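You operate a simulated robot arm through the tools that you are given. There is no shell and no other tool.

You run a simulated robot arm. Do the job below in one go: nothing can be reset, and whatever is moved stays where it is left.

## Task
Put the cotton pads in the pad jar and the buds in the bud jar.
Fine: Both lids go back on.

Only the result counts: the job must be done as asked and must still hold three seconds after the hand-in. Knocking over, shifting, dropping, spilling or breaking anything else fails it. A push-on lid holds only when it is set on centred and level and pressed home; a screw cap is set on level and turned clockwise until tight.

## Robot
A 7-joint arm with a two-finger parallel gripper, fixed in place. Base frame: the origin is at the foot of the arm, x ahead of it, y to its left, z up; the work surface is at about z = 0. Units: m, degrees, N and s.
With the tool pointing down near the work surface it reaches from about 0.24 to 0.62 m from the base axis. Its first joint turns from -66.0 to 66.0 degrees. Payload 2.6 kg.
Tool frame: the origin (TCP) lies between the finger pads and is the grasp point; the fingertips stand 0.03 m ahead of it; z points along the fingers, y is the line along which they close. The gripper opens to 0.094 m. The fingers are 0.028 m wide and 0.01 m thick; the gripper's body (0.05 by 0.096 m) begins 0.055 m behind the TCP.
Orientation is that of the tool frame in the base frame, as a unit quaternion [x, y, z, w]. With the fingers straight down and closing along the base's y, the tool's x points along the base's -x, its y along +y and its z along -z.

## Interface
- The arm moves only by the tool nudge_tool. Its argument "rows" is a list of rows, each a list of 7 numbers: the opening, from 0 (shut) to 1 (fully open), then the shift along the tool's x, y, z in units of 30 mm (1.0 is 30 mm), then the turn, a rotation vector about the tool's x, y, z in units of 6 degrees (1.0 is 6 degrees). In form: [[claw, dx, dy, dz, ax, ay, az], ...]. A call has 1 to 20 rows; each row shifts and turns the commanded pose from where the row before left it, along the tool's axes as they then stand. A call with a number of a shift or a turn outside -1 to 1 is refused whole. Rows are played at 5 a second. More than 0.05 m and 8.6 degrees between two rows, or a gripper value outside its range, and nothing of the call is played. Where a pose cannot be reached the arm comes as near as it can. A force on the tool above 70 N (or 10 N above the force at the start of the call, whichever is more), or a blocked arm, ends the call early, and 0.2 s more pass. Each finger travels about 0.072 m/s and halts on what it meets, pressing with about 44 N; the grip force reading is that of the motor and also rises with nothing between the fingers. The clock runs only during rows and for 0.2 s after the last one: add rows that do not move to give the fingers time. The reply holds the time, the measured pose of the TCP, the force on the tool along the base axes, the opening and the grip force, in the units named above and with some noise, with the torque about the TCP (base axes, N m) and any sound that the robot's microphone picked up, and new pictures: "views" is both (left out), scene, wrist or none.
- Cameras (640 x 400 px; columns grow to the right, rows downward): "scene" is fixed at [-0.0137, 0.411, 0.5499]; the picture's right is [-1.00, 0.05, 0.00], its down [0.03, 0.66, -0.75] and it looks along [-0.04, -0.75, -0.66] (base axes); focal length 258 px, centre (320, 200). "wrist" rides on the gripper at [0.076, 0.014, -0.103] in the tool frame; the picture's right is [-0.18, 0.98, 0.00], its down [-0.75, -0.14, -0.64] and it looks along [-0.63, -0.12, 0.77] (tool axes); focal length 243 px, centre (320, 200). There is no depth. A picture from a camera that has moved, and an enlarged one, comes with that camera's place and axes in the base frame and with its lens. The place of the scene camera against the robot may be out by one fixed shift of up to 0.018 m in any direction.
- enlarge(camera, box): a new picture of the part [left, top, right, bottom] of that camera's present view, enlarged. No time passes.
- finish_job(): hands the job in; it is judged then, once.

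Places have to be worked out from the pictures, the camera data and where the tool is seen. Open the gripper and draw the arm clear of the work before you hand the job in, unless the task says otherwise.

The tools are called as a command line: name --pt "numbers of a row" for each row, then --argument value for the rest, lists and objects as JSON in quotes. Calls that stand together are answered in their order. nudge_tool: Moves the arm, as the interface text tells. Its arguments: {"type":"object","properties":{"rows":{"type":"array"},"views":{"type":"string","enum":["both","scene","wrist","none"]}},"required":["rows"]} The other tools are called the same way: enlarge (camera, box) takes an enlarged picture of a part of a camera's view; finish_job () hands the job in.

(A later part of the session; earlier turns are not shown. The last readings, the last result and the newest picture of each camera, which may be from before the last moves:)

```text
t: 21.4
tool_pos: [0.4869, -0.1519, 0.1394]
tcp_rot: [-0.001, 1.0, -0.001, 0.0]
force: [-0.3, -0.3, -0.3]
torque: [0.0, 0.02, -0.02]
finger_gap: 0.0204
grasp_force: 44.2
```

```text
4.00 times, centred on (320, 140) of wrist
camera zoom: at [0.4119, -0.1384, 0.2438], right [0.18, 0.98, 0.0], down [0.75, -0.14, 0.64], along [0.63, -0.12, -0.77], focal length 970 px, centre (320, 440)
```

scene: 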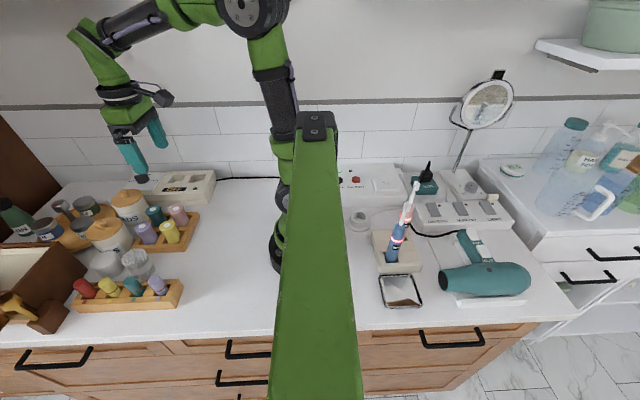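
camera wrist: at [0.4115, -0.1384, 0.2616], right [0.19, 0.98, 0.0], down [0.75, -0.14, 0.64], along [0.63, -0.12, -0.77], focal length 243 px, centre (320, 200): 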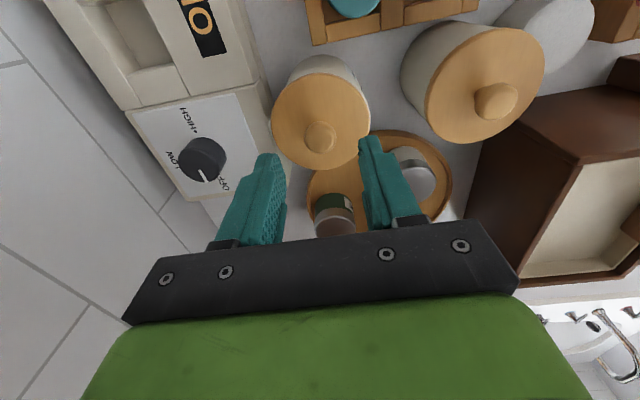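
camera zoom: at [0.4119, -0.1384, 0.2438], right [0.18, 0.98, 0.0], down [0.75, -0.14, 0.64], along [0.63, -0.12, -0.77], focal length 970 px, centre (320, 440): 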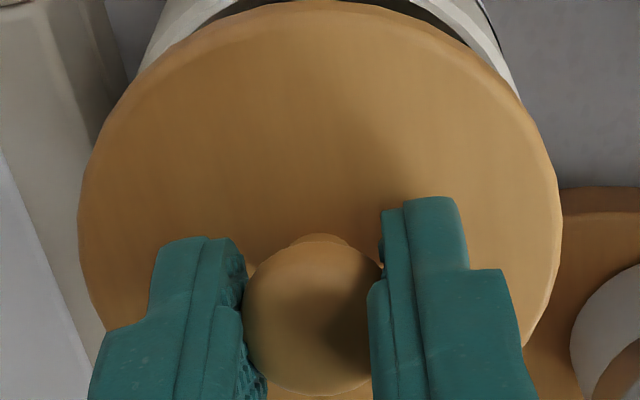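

The lid is clear of the rim and held securely. I'll raise at moderate speed to about 0.20 and recheck the grip.

nudge_tool --pt "0.0 0 0 -0.1 0 0 0" --pt "0.0 0 0 -0.15 0 0 0" --pt "0.0 0 0 -0.2 0 0 0" --pt "0.0 0 0 -0.2 0 0 0" --pt "0.0 0 0 -0.2 0 0 0" --pt "0.0 0 0 -0.2 0 0 0" --pt "0.0 0 0 -0.2 0 0 0" --pt "0.0 0 0 -0.2 0 0 0" --pt "0.0 0 0 -0.2 0 0 0" --pt "0.0 0 0 -0.2 0 0 0" --pt "0.0 0 0 -0.1 0 0 0" --pt "0.0 0 0 0 0 0 0" --views "wrist"

enlarge --camera "scene" --box '[60, 140, 200, 228]'

```text
t: 24.0
tool_pos: [0.4875, -0.1529, 0.2008]
tcp_rot: [0.0, 1.0, 0.0, 0.0]
force: [-0.2, -0.5, 0.2]
torque: [0.03, 0.02, 0.01]
finger_gap: 0.0205
grasp_force: 44.4
camera wrist: at [0.4112, -0.1381, 0.3024], right [0.18, 0.98, 0.0], down [0.75, -0.14, 0.64], along [0.63, -0.12, -0.77], focal length 243 px, centre (320, 200)
```

wrist: 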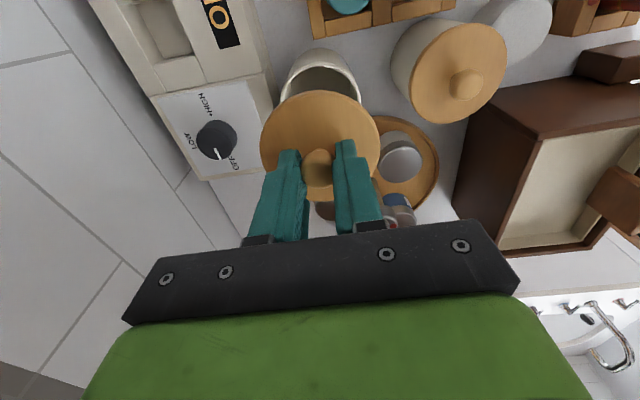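

```text
4.55 times, centred on (130, 184) of scene
camera zoom: at [-0.0137, 0.411, 0.5499], right [-1.0, 0.05, 0.0], down [0.03, 0.66, -0.75], along [-0.04, -0.75, -0.66], focal length 1175 px, centre (1184, 273)
```

zoom: 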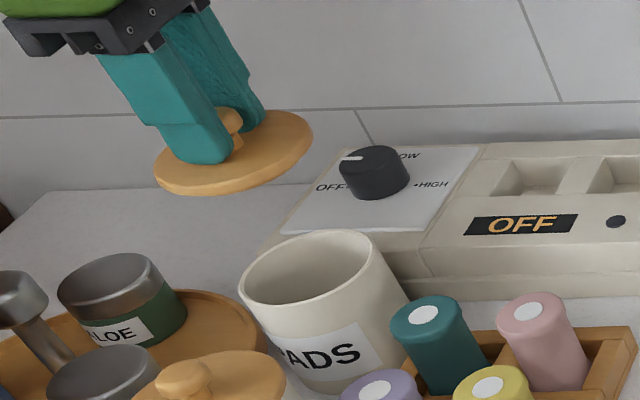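

The lid is held level at z 0.20 and the PADS jar is open. I'll carry the lid gently to the empty counter at about (0.27,0.015).

nudge_tool --pt "0.0 0.2 0.15 0 0 0 0" --pt "0.0 0.35 0.27 0 0 0 0" --pt "0.0 0.45 0.35 0 0 0 0" --pt "0.0 0.45 0.35 0 0 0 0" --pt "0.0 0.45 0.35 0 0 0 0" --pt "0.0 0.45 0.35 0 0 0 0" --pt "0.0 0.45 0.35 0 0 0 0" --pt "0.0 0.45 0.35 0 0 0 0" --pt "0.0 0.45 0.35 0 0 0 0" --pt "0.0 0.45 0.35 0 0 0 0" --pt "0.0 0.45 0.35 0 0 0 0" --pt "0.0 0.45 0.35 0 0 0 0" --pt "0.0 0.45 0.35 0 0 0 0" --pt "0.0 0.45 0.35 0 0 0 0" --pt "0.0 0.45 0.33 0 0 0 0" --pt "0.0 0.45 0.33 0 0 0 0" --pt "0.0 0.4 0.27 0 0 0 0" --pt "0.0 0.2 0.1 0 0 0 0" --pt "0.0 0 0 0 0 0 0" --views "both"

```text
t: 28.0
tool_pos: [0.2652, 0.0184, 0.1989]
tcp_rot: [0.0, 1.0, 0.0, -0.001]
force: [-0.4, 0.0, 0.4]
torque: [-0.03, 0.01, -0.02]
finger_gap: 0.0208
grasp_force: 43.7
camera wrist: at [0.1893, 0.0314, 0.3023], right [0.18, 0.98, 0.0], down [0.75, -0.14, 0.64], along [0.63, -0.12, -0.77], focal length 243 px, centre (320, 200)
```

scene: 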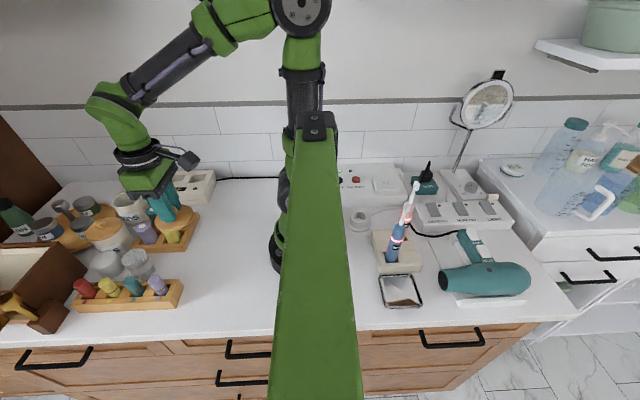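
wrist: 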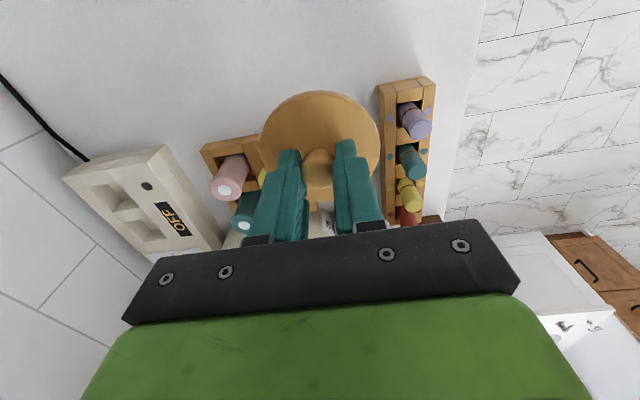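

The lid is over the empty counter with its grip intact. I'll lower to about 0.07 and then feel for the surface.

nudge_tool --pt "0.0 0 0 0.15 0 0 0" --pt "0.0 0 0 0.3 0 0 0" --pt "0.0 0 0 0.4 0 0 0" --pt "0.0 0 0 0.4 0 0 0" --pt "0.0 0 0 0.4 0 0 0" --pt "0.0 0 0 0.4 0 0 0" --pt "0.0 0 0 0.4 0 0 0" --pt "0.0 0 0 0.4 0 0 0" --pt "0.0 0 0 0.4 0 0 0" --pt "0.0 0 0 0.4 0 0 0" --pt "0.0 0 0 0.35 0 0 0" --pt "0.0 0 0 0.2 0 0 0" --pt "0.0 0 0 0.1 0 0 0" --pt "0.0 0 0 0 0 0 0" --views "both"

enlarge --camera "scene" --box '[120, 190, 260, 278]'

```text
t: 31.0
tool_pos: [0.2655, 0.0181, 0.0703]
tcp_rot: [0.001, 1.0, 0.001, 0.0]
force: [0.3, 0.9, -0.5]
torque: [-0.01, -0.02, -0.02]
finger_gap: 0.0204
grasp_force: 43.4
camera wrist: at [0.1896, 0.0318, 0.173], right [0.19, 0.98, 0.0], down [0.75, -0.14, 0.64], along [0.63, -0.12, -0.77], focal length 243 px, centre (320, 200)
```

scene: 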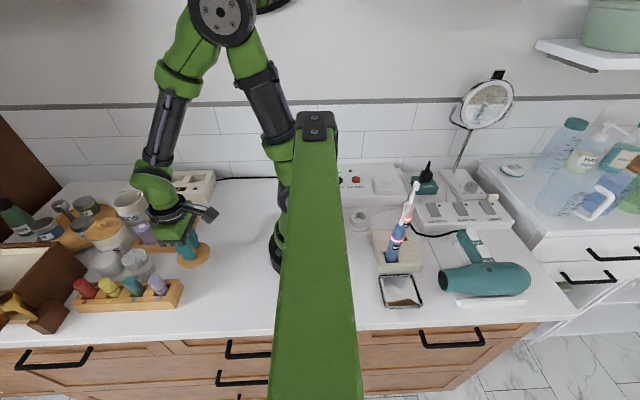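
wrist: 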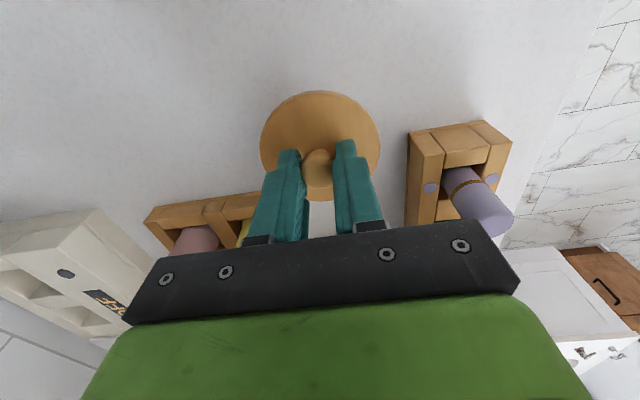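

```text
4.55 times, centred on (190, 234) of scene
camera zoom: at [-0.0137, 0.411, 0.5499], right [-1.0, 0.05, 0.0], down [0.03, 0.66, -0.75], along [-0.04, -0.75, -0.66], focal length 1175 px, centre (911, 46)
```

zoom: 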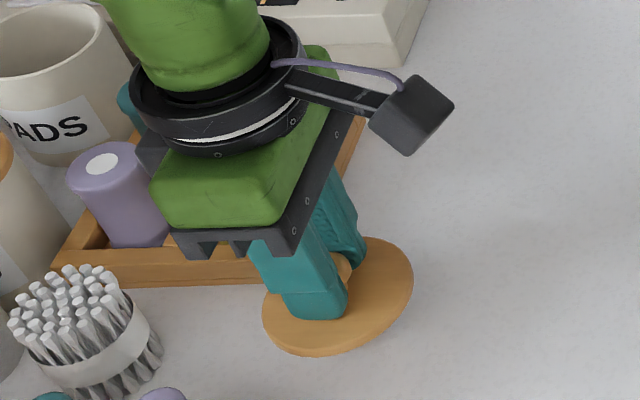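

The lid is near the counter and clear of both trays. I'll keep going down in small rows.

nudge_tool --pt "0.0 0 0 0.15 0 0 0" --pt "0.0 0 0 0.15 0 0 0" --pt "0.0 0 0 0.1 0 0 0" --pt "0.0 0 0 0.1 0 0 0" --pt "0.0 0 0 0 0 0 0" --views "none"

enlarge --camera "scene" --box '[150, 230, 230, 280]'

```text
t: 32.2
tool_pos: [0.2649, 0.0164, 0.0557]
tcp_rot: [0.002, 1.0, 0.0, -0.001]
force: [0.1, 0.4, -0.6]
torque: [-0.01, 0.01, -0.01]
finger_gap: 0.0203
grasp_force: 44.1
```

```text
8.00 times, centred on (190, 255) of scene
camera zoom: at [-0.0137, 0.411, 0.5499], right [-1.0, 0.05, 0.0], down [0.03, 0.66, -0.75], along [-0.04, -0.75, -0.66], focal length 2068 px, centre (1360, -240)
```

zoom: 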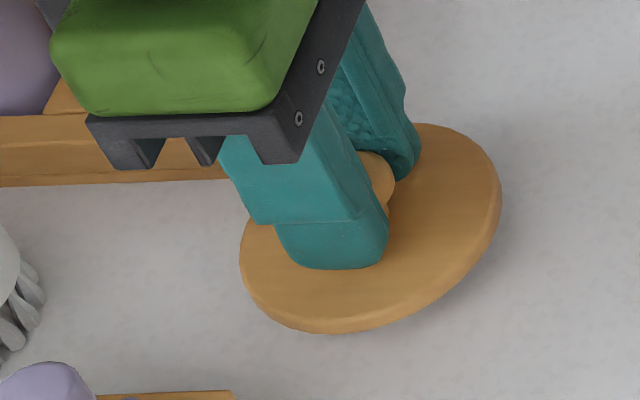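

There's still a shadow gap and no contact, so I'll keep going down.

nudge_tool --pt "0.0 0 0 0.1 0 0 0" --pt "0.0 0 0 0.1 0 0 0" --pt "0.0 0 0 0 0 0 0" --views "none"

enlarge --camera "scene" --box '[150, 230, 230, 280]'

```text
t: 33.0
tool_pos: [0.2649, 0.0174, 0.0485]
tcp_rot: [0.001, 1.0, 0.0, 0.0]
force: [-0.1, -0.4, 0.1]
torque: [-0.01, -0.01, 0.0]
finger_gap: 0.0205
grasp_force: 43.5
```

```text
8.00 times, centred on (190, 255) of scene
camera zoom: at [-0.0137, 0.411, 0.5499], right [-1.0, 0.05, 0.0], down [0.03, 0.66, -0.75], along [-0.04, -0.75, -0.66], focal length 2068 px, centre (1360, -240)
```

zoom: 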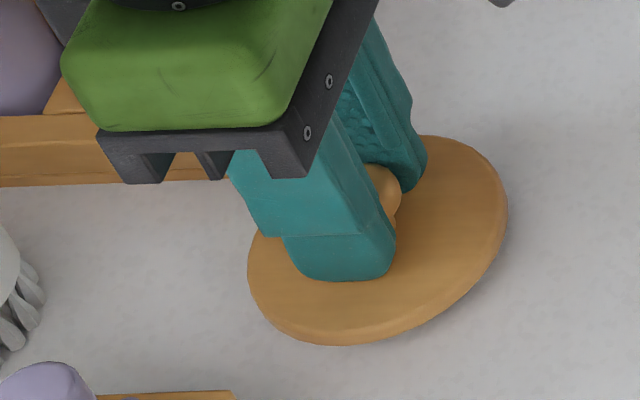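

Very close now, so I'll take 2 mm steps and read the force each time.

nudge_tool --pt "0.0 0 0 0.07 0 0 0" --pt "0.0 0 0 0.07 0 0 0" --pt "0.0 0 0 0 0 0 0" --views "none"

```text
t: 33.8
tool_pos: [0.2647, 0.016, 0.0454]
tcp_rot: [-0.001, 1.0, 0.0, -0.001]
force: [0.0, -0.3, 0.1]
torque: [0.01, 0.02, 0.0]
finger_gap: 0.0205
grasp_force: 43.9
```

No contact yet, so I'll step down again.

nudge_tool --pt "0.0 0 0 0.07 0 0 0" --pt "0.0 0 0 0 0 0 0" --views "none"

enlarge --camera "scene" --box '[150, 230, 230, 280]'

```text
t: 34.4
tool_pos: [0.2648, 0.017, 0.042]
tcp_rot: [0.001, 1.0, 0.001, 0.001]
force: [-7.4, -1.5, 32.1]
torque: [-0.03, 0.42, -0.01]
finger_gap: 0.0204
grasp_force: 44.1
```

```text
8.00 times, centred on (190, 255) of scene
camera zoom: at [-0.0138, 0.411, 0.5499], right [-1.0, 0.05, 0.0], down [0.03, 0.66, -0.75], along [-0.04, -0.75, -0.66], focal length 2068 px, centre (1360, -240)
```

zoom: 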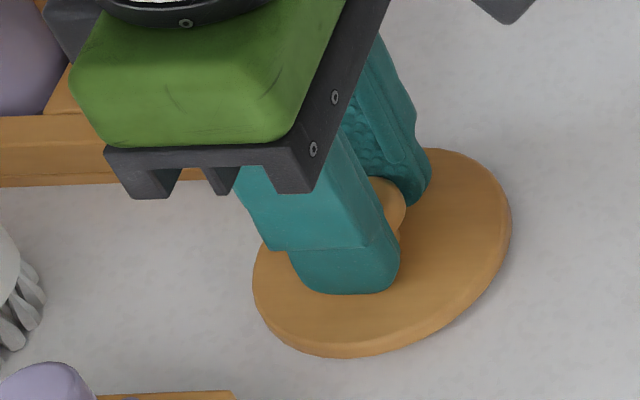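

The lid is on the counter (32 N). I'll ease off 1.5 mm, open the gripper and rise.

nudge_tool --pt "0.0 0 0 -0.05 0 0 0" --pt "0.0 0 0 0 0 0 0" --pt "0.25 0 0 0 0 0 0" --pt "0.4 0 0 0 0 0 0" --pt "0.5 0 0 0 0 0 0" --pt "0.5 0 0 0 0 0 0" --pt "0.5 0 0 -0.5 0 0 0" --pt "0.5 0 0 -0.8 0 0 0" --pt "0.5 0 0 -0.8 0 0 0" --pt "0.5 0 0 -0.8 0 0 0" --pt "0.5 0 0 -0.8 0 0 0" --pt "0.5 0 0 -0.8 0 0 0" --pt "0.5 0 0 0 0 0 0" --views "both"

enlarge --camera "wrist" --box '[240, 20, 400, 120]'

enlarge --camera "scene" --box '[150, 230, 230, 280]'

```text
t: 37.2
tool_pos: [0.2652, 0.0175, 0.18]
tcp_rot: [0.0, 1.0, 0.0, -0.001]
force: [-0.2, -0.3, 0.3]
torque: [0.0, -0.02, 0.0]
finger_gap: 0.0468
grasp_force: 0.1
camera wrist: at [0.1887, 0.0314, 0.2826], right [0.18, 0.98, 0.0], down [0.75, -0.14, 0.64], along [0.63, -0.12, -0.77], focal length 243 px, centre (320, 200)
```

scene: 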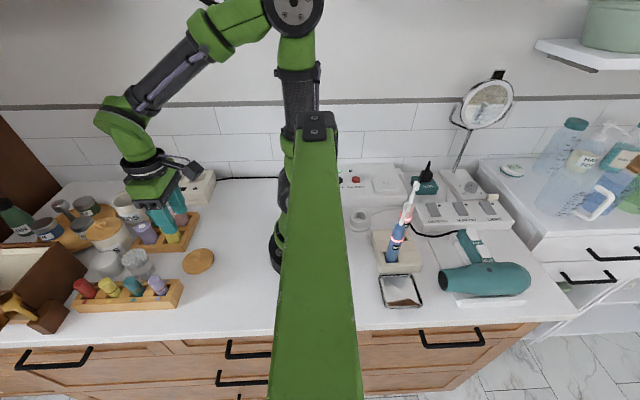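
wrist: 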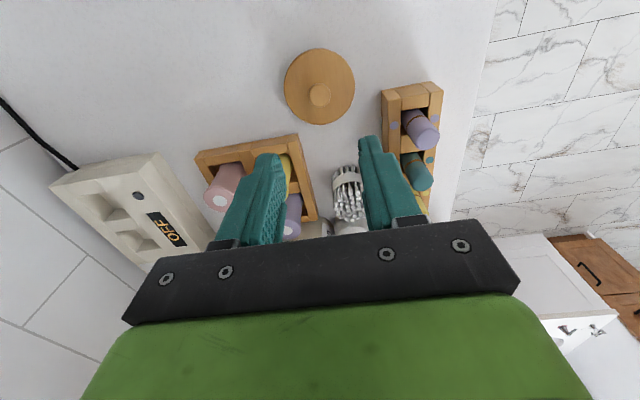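

```text
4.00 times, centred on (320, 70) of wrist
camera zoom: at [0.1887, 0.0314, 0.2826], right [0.18, 0.98, 0.0], down [0.75, -0.14, 0.64], along [0.63, -0.12, -0.77], focal length 970 px, centre (320, 720)
```

zoom: 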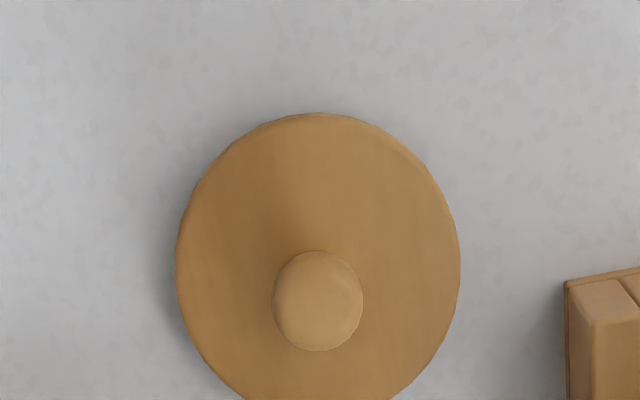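

```text
8.00 times, centred on (190, 255) of scene
camera zoom: at [-0.0137, 0.411, 0.5499], right [-1.0, 0.05, 0.0], down [0.03, 0.66, -0.75], along [-0.04, -0.75, -0.66], focal length 2068 px, centre (1360, -240)
```

zoom: 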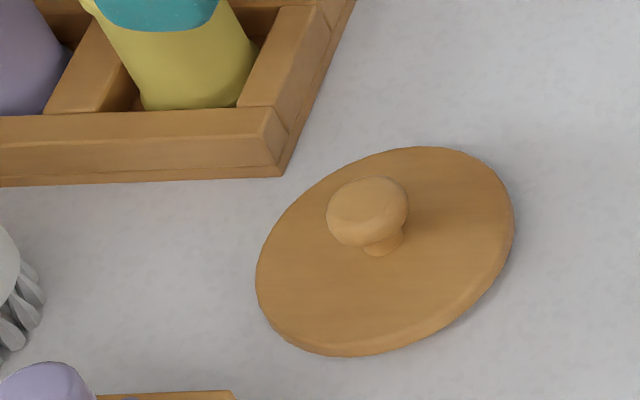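

The lid is resting flat on the counter with its centre near (0.265,0.017). The pads sit only a few mm from the BUDS jar in y, so I'll turn the gripper 90° to close along base x before going to them.

nudge_tool --pt "0.5 0 0 -0.5 0 0 1" --pt "0.6 0 0 -0.5 0 0 1" --pt "0.7 0 0 0 0 0 1" --pt "0.8 0 0 0 0 0 1" --pt "0.8 0 0 0 0 0 1" --pt "0.8 0 0 0 0 0 1" --pt "0.8 0 0 0 0 0 1" --pt "0.8 0 0 0 0 0 1" --pt "0.8 0 0 0 0 0 1" --pt "0.8 0 0 0 0 0 1" --pt "0.8 0 0 0 0 0 1" --pt "0.8 0 0 0 0 0 1" --pt "0.8 0 0 0 0 0 1" --pt "0.8 0 0 0 0 0 1" --pt "0.8 0 0 0 0 0 1" --pt "0.8 0 0 0 0 0 0" --views "wrist"

```text
t: 40.6
tool_pos: [0.2646, 0.0183, 0.21]
tcp_rot: [0.707, 0.707, 0.0, 0.0]
force: [-0.2, -0.5, -0.9]
torque: [0.0, -0.01, 0.0]
finger_gap: 0.075
grasp_force: 0.0
camera wrist: at [0.2796, 0.0929, 0.3128], right [0.98, -0.19, 0.0], down [-0.14, -0.75, 0.64], along [-0.12, -0.63, -0.77], focal length 243 px, centre (320, 200)
```

wrist: 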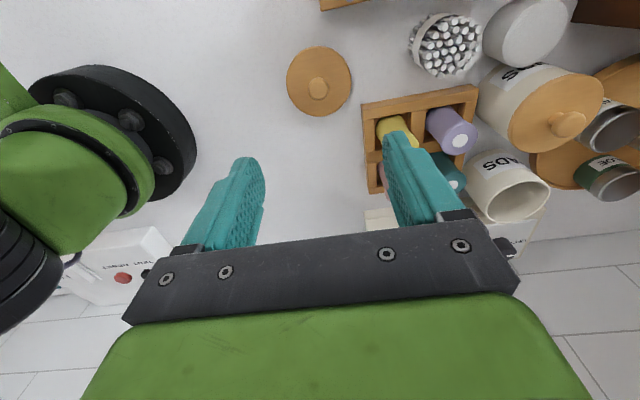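

The rotation worked, and the wrist camera now looks along -y. I'll move above the pad stack.

nudge_tool --pt "0.8 0.05 0.844 0.1 0 0 0" --pt "0.8 0.05 0.844 0.15 0 0 0" --pt "0.8 0.05 0.844 0.15 0 0 0" --pt "0.8 0.05 0.844 0.15 0 0 0" --pt "0.8 0.05 0.844 0.15 0 0 0" --pt "0.8 0.05 0.844 0.15 0 0 0" --pt "0.8 0.05 0.844 0.15 0 0 0" --pt "0.8 0.05 0.844 0.15 0 0 0" --pt "0.8 0 0 0 0 0 0" --pt "0.8 0 0 0 0 0 0" --views "both"

enlarge --camera "wrist" --box '[240, 10, 440, 135]'

enlarge --camera "scene" --box '[40, 170, 200, 270]'

```text
t: 42.8
tool_pos: [0.4678, 0.0302, 0.1759]
tcp_rot: [0.707, 0.707, 0.0, 0.0]
force: [0.1, -0.5, 0.0]
torque: [0.01, 0.01, 0.02]
finger_gap: 0.0755
grasp_force: 0.1
camera wrist: at [0.4822, 0.1053, 0.2789], right [0.98, -0.18, 0.0], down [-0.14, -0.75, 0.64], along [-0.12, -0.63, -0.77], focal length 243 px, centre (320, 200)
```

scene: 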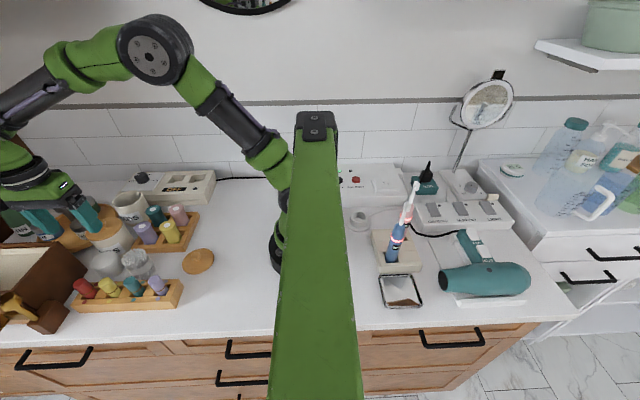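
wrist: 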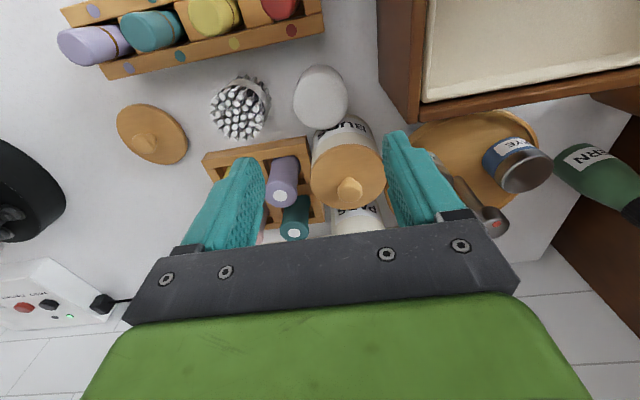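

```text
3.20 times, centred on (340, 72) of wrist
camera zoom: at [0.4822, 0.1053, 0.2789], right [0.98, -0.18, 0.0], down [-0.14, -0.75, 0.64], along [-0.12, -0.63, -0.77], focal length 776 px, centre (256, 608)
```

zoom: 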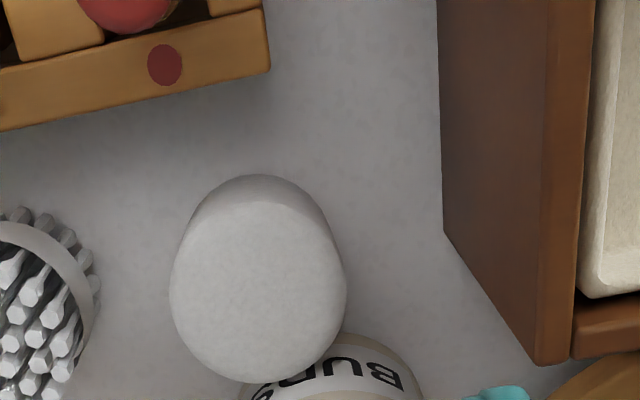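

```text
4.00 times, centred on (120, 220) of scene
camera zoom: at [-0.0137, 0.411, 0.5499], right [-1.0, 0.05, 0.0], down [0.03, 0.66, -0.75], along [-0.04, -0.75, -0.66], focal length 1034 px, centre (1120, 120)
```

zoom: 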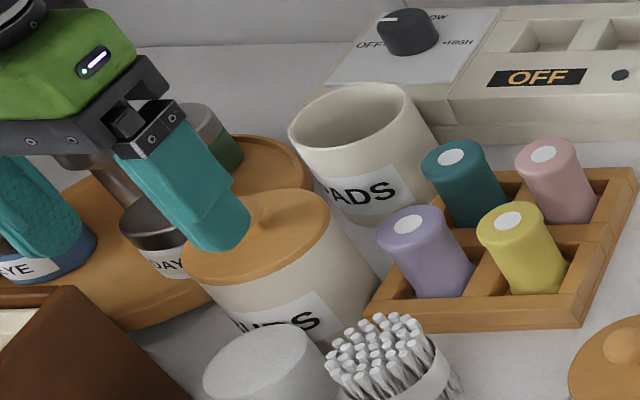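

The pad stack measures about (0.469,0.029), 53 mm wide and 39 mm tall, and the bundle about (0.391,0.037), 42 mm tall. I'll narrow the opening to 66 mm and go partway down, then check finger clearance to the bundle, the BUDS jar and the box.

nudge_tool --pt "0.7 0 0.03 0.5 0 0 0" --pt "0.7 0 0 0.6 0 0 0" --pt "0.7 0 0 0.6 0 0 0" --pt "0.7 0 0 0.6 0 0 0" --pt "0.7 0 0 0.4 0 0 0" --pt "0.7 0 0 0.2 0 0 0" --pt "0.7 0 0 0 0 0 0" --views "both"

enlarge --camera "wrist" --box '[200, 30, 440, 180]'

enlarge --camera "scene" --box '[60, 210, 180, 285]'

```text
t: 44.4
tool_pos: [0.467, 0.03, 0.088]
tcp_rot: [0.708, 0.707, 0.0, 0.0]
force: [0.4, 0.3, 0.8]
torque: [-0.03, 0.02, -0.01]
finger_gap: 0.0658
grasp_force: 0.1
camera wrist: at [0.4817, 0.1056, 0.1905], right [0.98, -0.18, 0.0], down [-0.14, -0.75, 0.64], along [-0.12, -0.63, -0.77], focal length 243 px, centre (320, 200)
```

scene: 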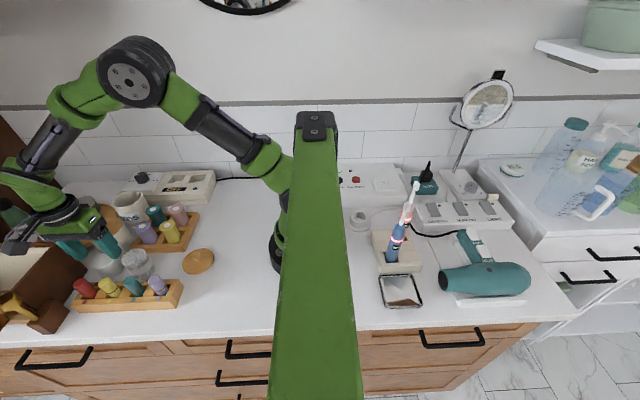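
wrist: 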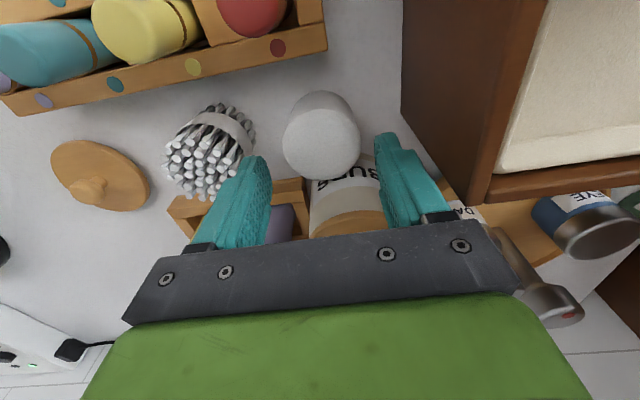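

```text
2.67 times, centred on (320, 105) of wrist
camera zoom: at [0.4817, 0.1056, 0.1905], right [0.98, -0.18, 0.0], down [-0.14, -0.75, 0.64], along [-0.12, -0.63, -0.77], focal length 647 px, centre (320, 453)
```

zoom: 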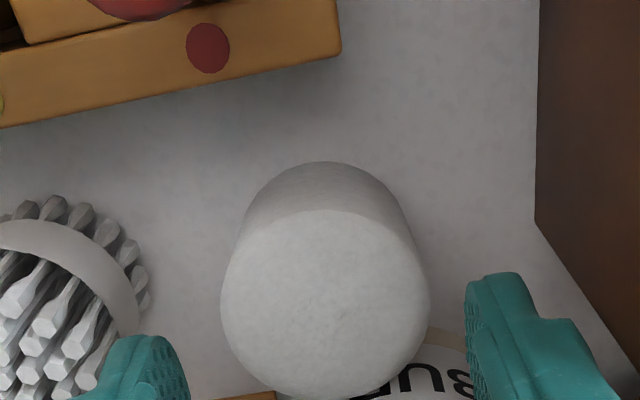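

```text
5.33 times, centred on (120, 248) of scene
camera zoom: at [-0.0137, 0.411, 0.5499], right [-1.0, 0.05, 0.0], down [0.03, 0.66, -0.75], along [-0.04, -0.75, -0.66], focal length 1378 px, centre (1387, -53)
```

zoom: 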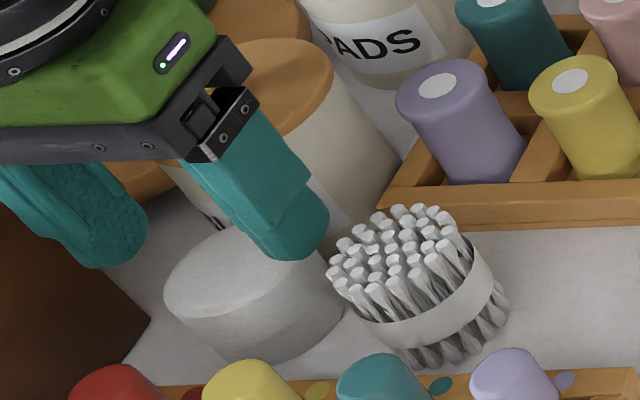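

The pads are about 1.3 mm to +x of centre, and finger clearances look fine, with 9 mm to the bundle. I'll correct the x offset and go down so the tips sit about 13 mm below the pad top.

nudge_tool --pt "0.7 0 0.045 0.3 0 0 0" --pt "0.7 0 0 0.3 0 0 0" --pt "0.7 0 0 0.3 0 0 0" --pt "0.7 0 0 0.2 0 0 0" --pt "0.7 0 0 0 0 0 0" --views "wrist"

enlarge --camera "wrist" --box '[200, 50, 440, 200]'

enlarge --camera "scene" --box '[60, 210, 180, 285]'

```text
t: 45.6
tool_pos: [0.4691, 0.0309, 0.0549]
tcp_rot: [0.708, 0.707, -0.001, 0.001]
force: [-1.1, 0.1, 0.6]
torque: [-0.01, 0.02, 0.0]
finger_gap: 0.0659
grasp_force: 0.1
camera wrist: at [0.4834, 0.1055, 0.1574], right [0.98, -0.18, 0.0], down [-0.14, -0.75, 0.64], along [-0.12, -0.63, -0.77], focal length 243 px, centre (320, 200)
```

wrist: 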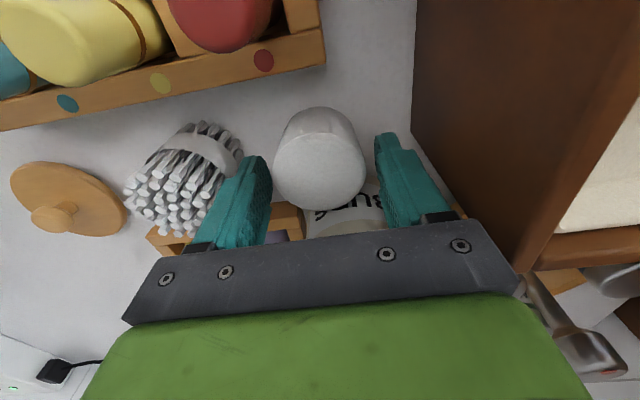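

```text
2.67 times, centred on (320, 125) of wrist
camera zoom: at [0.4834, 0.1055, 0.1574], right [0.98, -0.18, 0.0], down [-0.14, -0.75, 0.64], along [-0.12, -0.63, -0.77], focal length 647 px, centre (320, 400)
```

zoom: 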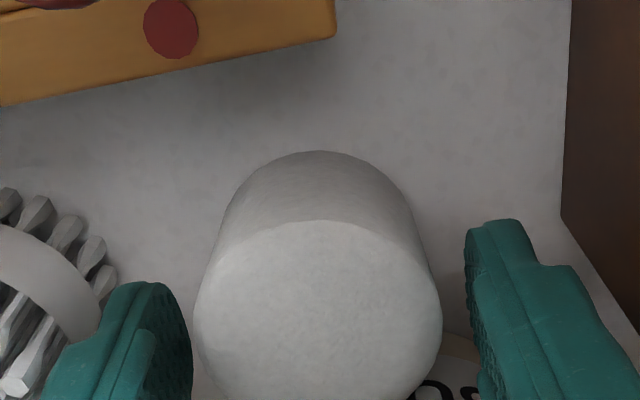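

```text
5.33 times, centred on (120, 248) of scene
camera zoom: at [-0.0137, 0.411, 0.5499], right [-1.0, 0.05, 0.0], down [0.03, 0.66, -0.75], along [-0.04, -0.75, -0.66], focal length 1378 px, centre (1387, -53)
```

zoom: 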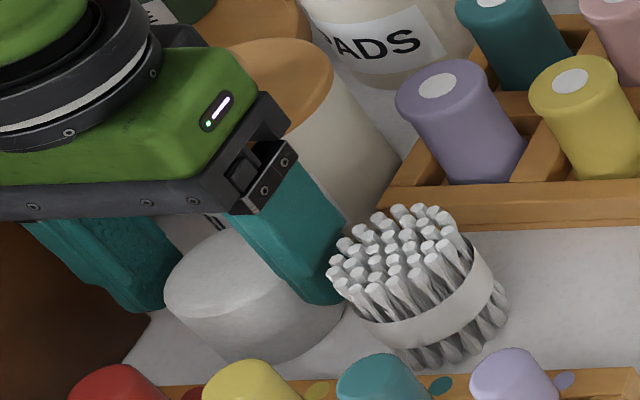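

The pads are centred to within 0.3 mm. I'll close on them now.

nudge_tool --pt "0.62 0 0 0 0 0 0" --pt "0.57 0 0 0 0 0 0" --pt "0.5 0 0 0 0 0 0" --pt "0.4 0 0 0 0 0 0" --pt "0.3 0 0 0 0 0 0" --pt "0.3 0 0 0 0 0 0" --views "wrist"

enlarge --camera "wrist" --box '[200, 50, 440, 200]'

enlarge --camera "scene" --box '[60, 210, 180, 285]'

```text
t: 47.0
tool_pos: [0.4692, 0.0301, 0.0545]
tcp_rot: [0.707, 0.707, 0.0, 0.0]
force: [0.4, 0.6, 0.2]
torque: [0.02, -0.03, -0.01]
finger_gap: 0.0492
grasp_force: 44.7
camera wrist: at [0.4834, 0.1054, 0.1577], right [0.98, -0.18, 0.0], down [-0.14, -0.75, 0.64], along [-0.12, -0.63, -0.77], focal length 243 px, centre (320, 200)
```

wrist: 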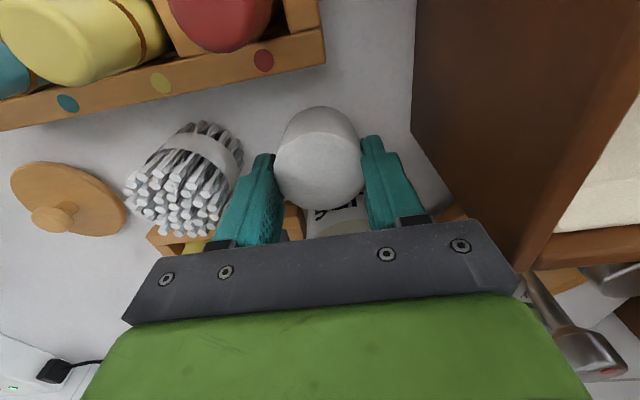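

```text
2.67 times, centred on (320, 125) of wrist
camera zoom: at [0.4834, 0.1054, 0.1577], right [0.98, -0.18, 0.0], down [-0.14, -0.75, 0.64], along [-0.12, -0.63, -0.77], focal length 647 px, centre (320, 400)
```

zoom: 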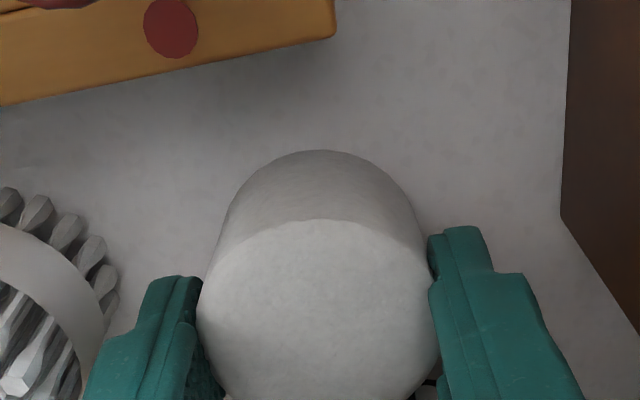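

```text
5.33 times, centred on (120, 248) of scene
camera zoom: at [-0.0137, 0.411, 0.5499], right [-1.0, 0.05, 0.0], down [0.03, 0.66, -0.75], along [-0.04, -0.75, -0.66], focal length 1378 px, centre (1387, -53)
```

zoom: 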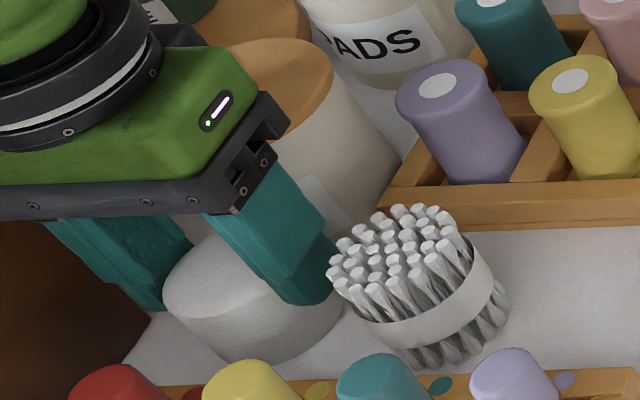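

Gripped at a 49 mm gap with 44 N. I'll lift slowly straight up and check that it holds and clears the BUDS jar.

nudge_tool --pt "0.3 0 0 -0.07 0 0 0" --pt "0.3 0 0 -0.07 0 0 0" --pt "0.3 0 0 -0.1 0 0 0" --pt "0.3 0 0 -0.15 0 0 0" --pt "0.3 0 0 -0.2 0 0 0" --pt "0.3 0 0 -0.2 0 0 0" --pt "0.3 0 0 -0.2 0 0 0" --pt "0.3 0 0 -0.2 0 0 0" --pt "0.3 0 0 0 0 0 0" --views "both"

enlarge --camera "scene" --box '[60, 190, 200, 278]'

```text
t: 49.0
tool_pos: [0.4694, 0.0306, 0.0901]
tcp_rot: [0.707, 0.707, 0.0, 0.0]
force: [-0.3, -1.2, 0.1]
torque: [0.02, -0.01, -0.01]
finger_gap: 0.0489
grasp_force: 44.2
camera wrist: at [0.4836, 0.1052, 0.1935], right [0.98, -0.18, 0.0], down [-0.14, -0.75, 0.64], along [-0.12, -0.63, -0.77], focal length 243 px, centre (320, 200)
```

scene: 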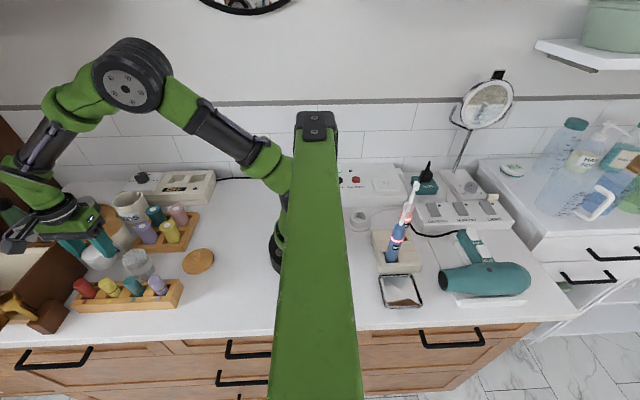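
wrist: 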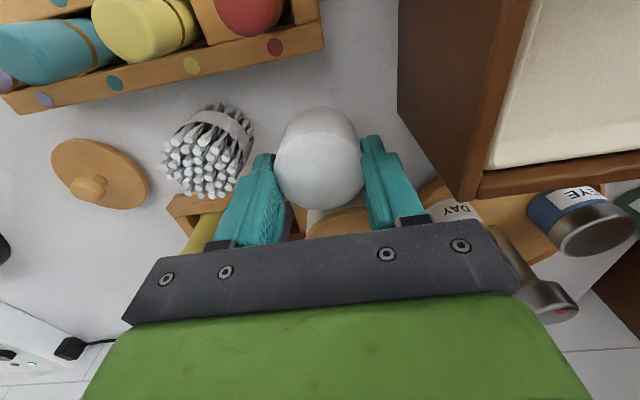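

```text
4.55 times, centred on (130, 234) of scene
camera zoom: at [-0.0137, 0.411, 0.5499], right [-1.0, 0.05, 0.0], down [0.03, 0.66, -0.75], along [-0.04, -0.75, -0.66], focal length 1175 px, centre (1184, 46)
```

zoom: 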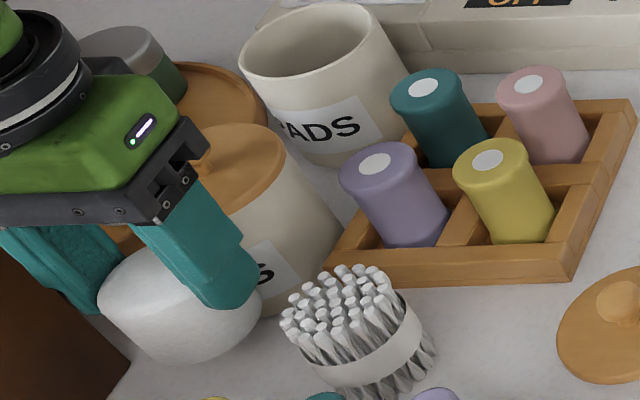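

The pads are held firmly. I judge their centre to be about 3 mm to -y of the TCP. I'll raise to z≈0.19 and carry them over the PADS jar at about (0.4895,-0.1505).

nudge_tool --pt "0.3 0 0 -0.2 0 0 0" --pt "0.3 0 0 -0.35 0 0 0" --pt "0.3 0 0 -0.45 0 0 0" --pt "0.3 0 0 -0.45 0 0 0" --pt "0.3 0 0 -0.45 0 0 0" --pt "0.3 0 0 -0.45 0 0 0" --pt "0.3 0 0 -0.45 0 0 0" --pt "0.3 0 0 -0.35 0 0 0" --pt "0.3 -0.2 0 -0.2 0 0 0" --pt "0.3 -0.4 0.05 0 0 0 0" --pt "0.3 -0.6 0.07 0 0 0 0" --pt "0.3 -0.6 0.07 0 0 0 0" --pt "0.3 -0.6 0.07 0 0 0 0" --pt "0.3 -0.6 0.07 0 0 0 0" --pt "0.3 -0.6 0.07 0 0 0 0" --pt "0.3 -0.6 0.07 0 0 0 0" --pt "0.3 -0.6 0.07 0 0 0 0" --pt "0.3 -0.6 0.07 0 0 0 0" --pt "0.3 -0.53 0.07 0 0 0 0" --pt "0.3 0 0 0 0 0 0" --views "both"

enlarge --camera "scene" --box '[60, 150, 200, 238]'

enlarge --camera "wrist" --box '[200, 50, 440, 200]'

```text
t: 53.2
tool_pos: [0.4895, -0.1491, 0.191]
tcp_rot: [0.707, 0.707, 0.0, 0.0]
force: [0.1, 0.2, -0.2]
torque: [0.01, 0.05, 0.0]
finger_gap: 0.0491
grasp_force: 43.6
camera wrist: at [0.5033, -0.0731, 0.2945], right [0.98, -0.18, 0.0], down [-0.14, -0.75, 0.64], along [-0.12, -0.63, -0.77], focal length 243 px, centre (320, 200)
```

scene: 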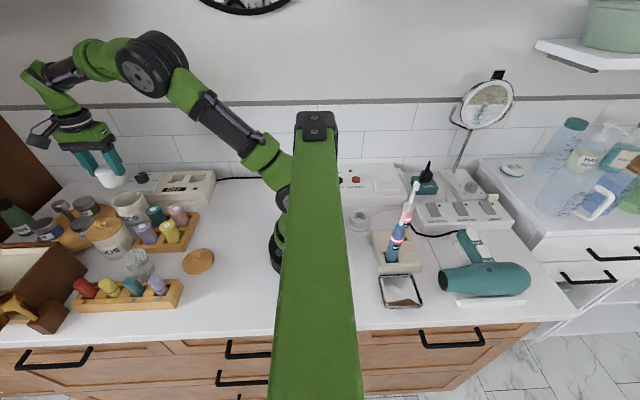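
wrist: 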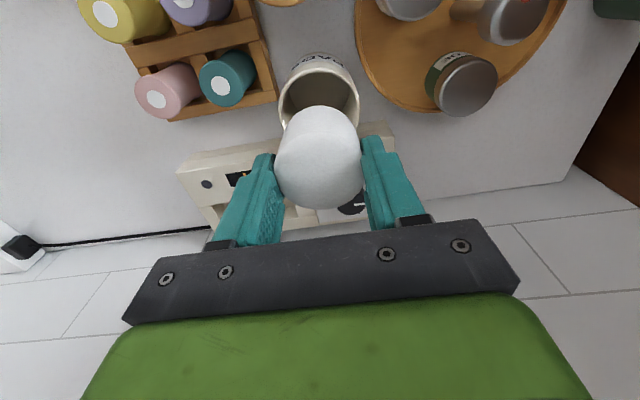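

```text
4.55 times, centred on (130, 194) of scene
camera zoom: at [-0.0137, 0.411, 0.5499], right [-1.0, 0.05, 0.0], down [0.03, 0.66, -0.75], along [-0.04, -0.75, -0.66], focal length 1175 px, centre (1184, 227)
```

zoom: 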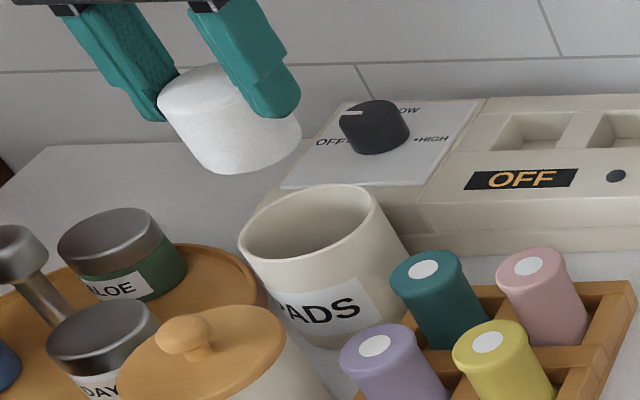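

```text
2.67 times, centred on (320, 125) of wrist
camera zoom: at [0.5033, -0.0731, 0.2945], right [0.98, -0.18, 0.0], down [-0.14, -0.75, 0.64], along [-0.12, -0.63, -0.77], focal length 647 px, centre (320, 400)
```

zoom: 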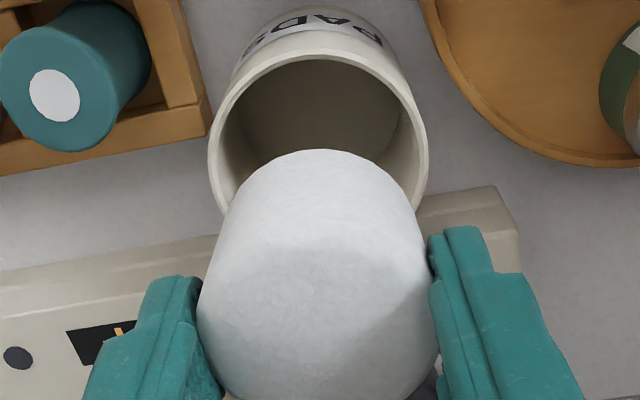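

The jar mouth and the pads are aligned to within 1–2 mm, with about 7 mm radial clearance. I'll nudge 1 mm in -x and go down until the pad bottom is just above the rim, then check again.

nudge_tool --pt "0.3 0 -0.03 0.2 0 0 0" --pt "0.3 0 0 0.4 0 0 0" --pt "0.3 0 0 0.4 0 0 0" --pt "0.3 0 0 0.4 0 0 0" --pt "0.3 0 0 0.3 0 0 0" --pt "0.3 0 0 0.1 0 0 0" --pt "0.3 0 0 0 0 0 0" --views "wrist"

enlarge --camera "scene" --box '[80, 170, 180, 233]'

enlarge --camera "wrist" --box '[200, 50, 440, 200]'

```text
t: 54.8
tool_pos: [0.4889, -0.1473, 0.1367]
tcp_rot: [0.707, 0.707, 0.0, 0.0]
force: [0.5, 0.3, 0.4]
torque: [0.04, 0.0, -0.01]
finger_gap: 0.0493
grasp_force: 44.1
camera wrist: at [0.5028, -0.0727, 0.2397], right [0.98, -0.18, 0.0], down [-0.14, -0.75, 0.64], along [-0.12, -0.63, -0.77], focal length 243 px, centre (320, 200)
```

wrist: 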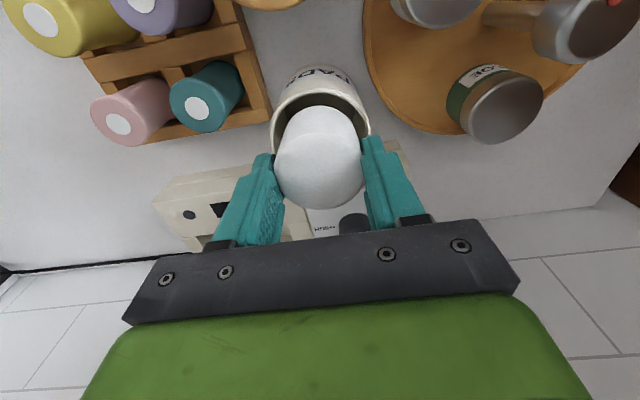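

```text
6.35 times, centred on (130, 202) of scene
camera zoom: at [-0.0137, 0.411, 0.5499], right [-1.0, 0.05, 0.0], down [0.03, 0.66, -0.75], along [-0.04, -0.75, -0.66], focal length 1641 px, centre (1526, 190)
```

zoom: 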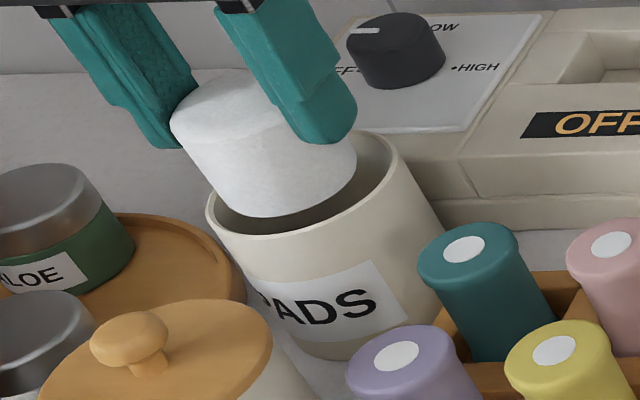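

```text
2.67 times, centred on (320, 125) of wrist
camera zoom: at [0.5028, -0.0727, 0.2397], right [0.98, -0.18, 0.0], down [-0.14, -0.75, 0.64], along [-0.12, -0.63, -0.77], focal length 647 px, centre (320, 400)
```

zoom: 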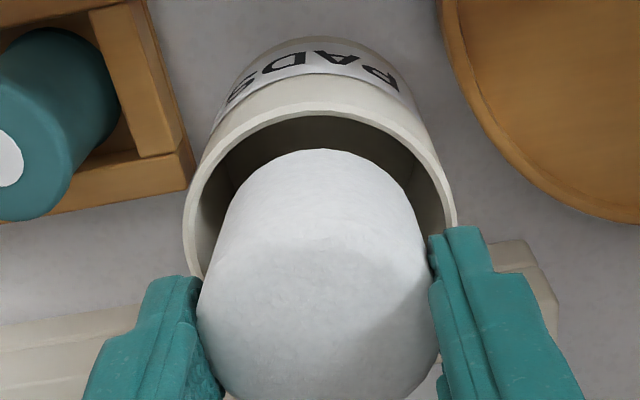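

The wrist view shows the pads centred in x and about 2 mm too far to +y. I'll shift 2 mm in -y and lower the stack into the mouth, keeping the fingertips just above the rim.

nudge_tool --pt "0.3 -0.07 0 0 0 0 0" --pt "0.3 0 0 0.2 0 0 0" --pt "0.3 0 0 0.2 0 0 0" --pt "0.3 0 0 0.2 0 0 0" --pt "0.3 0 0 0.2 0 0 0" --pt "0.3 0 0 0 0 0 0" --views "wrist"

enlarge --camera "scene" --box '[80, 170, 180, 233]'

enlarge --camera "wrist" --box '[200, 50, 440, 200]'

```text
t: 56.2
tool_pos: [0.4892, -0.1522, 0.1139]
tcp_rot: [0.707, 0.708, 0.0, 0.0]
force: [-0.2, 0.1, 0.4]
torque: [0.03, 0.0, 0.01]
finger_gap: 0.0489
grasp_force: 44.0
camera wrist: at [0.5032, -0.0758, 0.2164], right [0.98, -0.18, 0.0], down [-0.14, -0.75, 0.64], along [-0.12, -0.63, -0.77], focal length 243 px, centre (320, 200)
```

wrist: 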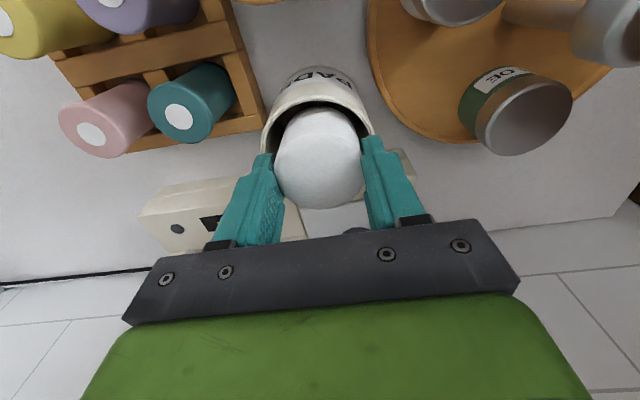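

```text
6.35 times, centred on (130, 202) of scene
camera zoom: at [-0.0137, 0.411, 0.5499], right [-1.0, 0.05, 0.0], down [0.03, 0.66, -0.75], along [-0.04, -0.75, -0.66], focal length 1641 px, centre (1526, 190)
```

zoom: 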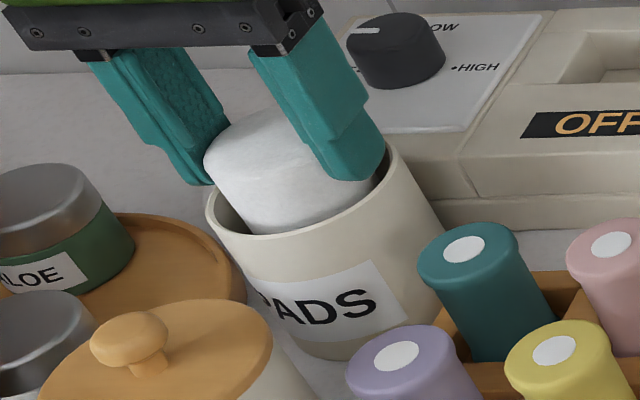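

```text
2.67 times, centred on (320, 125) of wrist
camera zoom: at [0.5032, -0.0758, 0.2164], right [0.98, -0.18, 0.0], down [-0.14, -0.75, 0.64], along [-0.12, -0.63, -0.77], focal length 647 px, centre (320, 400)
```

zoom: 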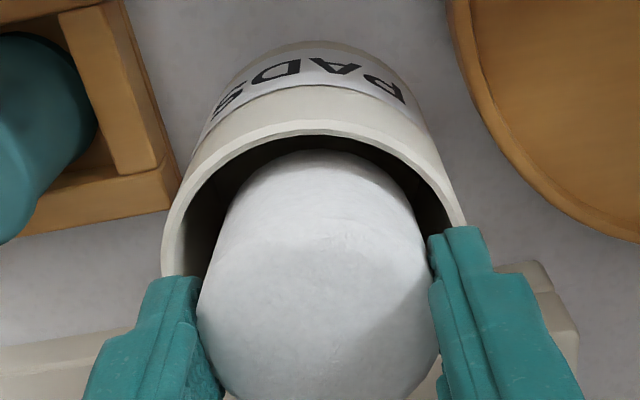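

The pads are in the mouth with clearance all round. I'll lower 5 mm more so the tips stay about 3 mm above the rim, then release.

nudge_tool --pt "0.3 0 0 0.1 0 0 0" --pt "0.3 0 0 0.08 0 0 0" --pt "0.3 0 0 0 0 0 0" --views "none"

enlarge --camera "scene" --box '[80, 170, 180, 233]'

```text
t: 57.0
tool_pos: [0.489, -0.1485, 0.1076]
tcp_rot: [0.708, 0.706, 0.0, -0.001]
force: [-2.0, 1.1, 3.9]
torque: [0.02, 0.16, -0.01]
finger_gap: 0.0495
grasp_force: 44.5
```

```text
6.35 times, centred on (130, 202) of scene
camera zoom: at [-0.0137, 0.411, 0.5499], right [-1.0, 0.05, 0.0], down [0.03, 0.66, -0.75], along [-0.04, -0.75, -0.66], focal length 1641 px, centre (1526, 190)
```

zoom: 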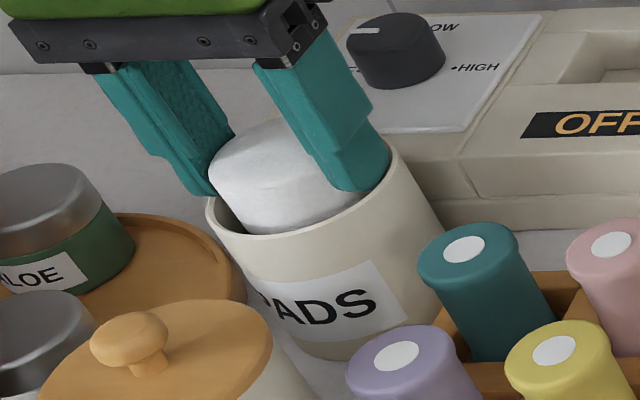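

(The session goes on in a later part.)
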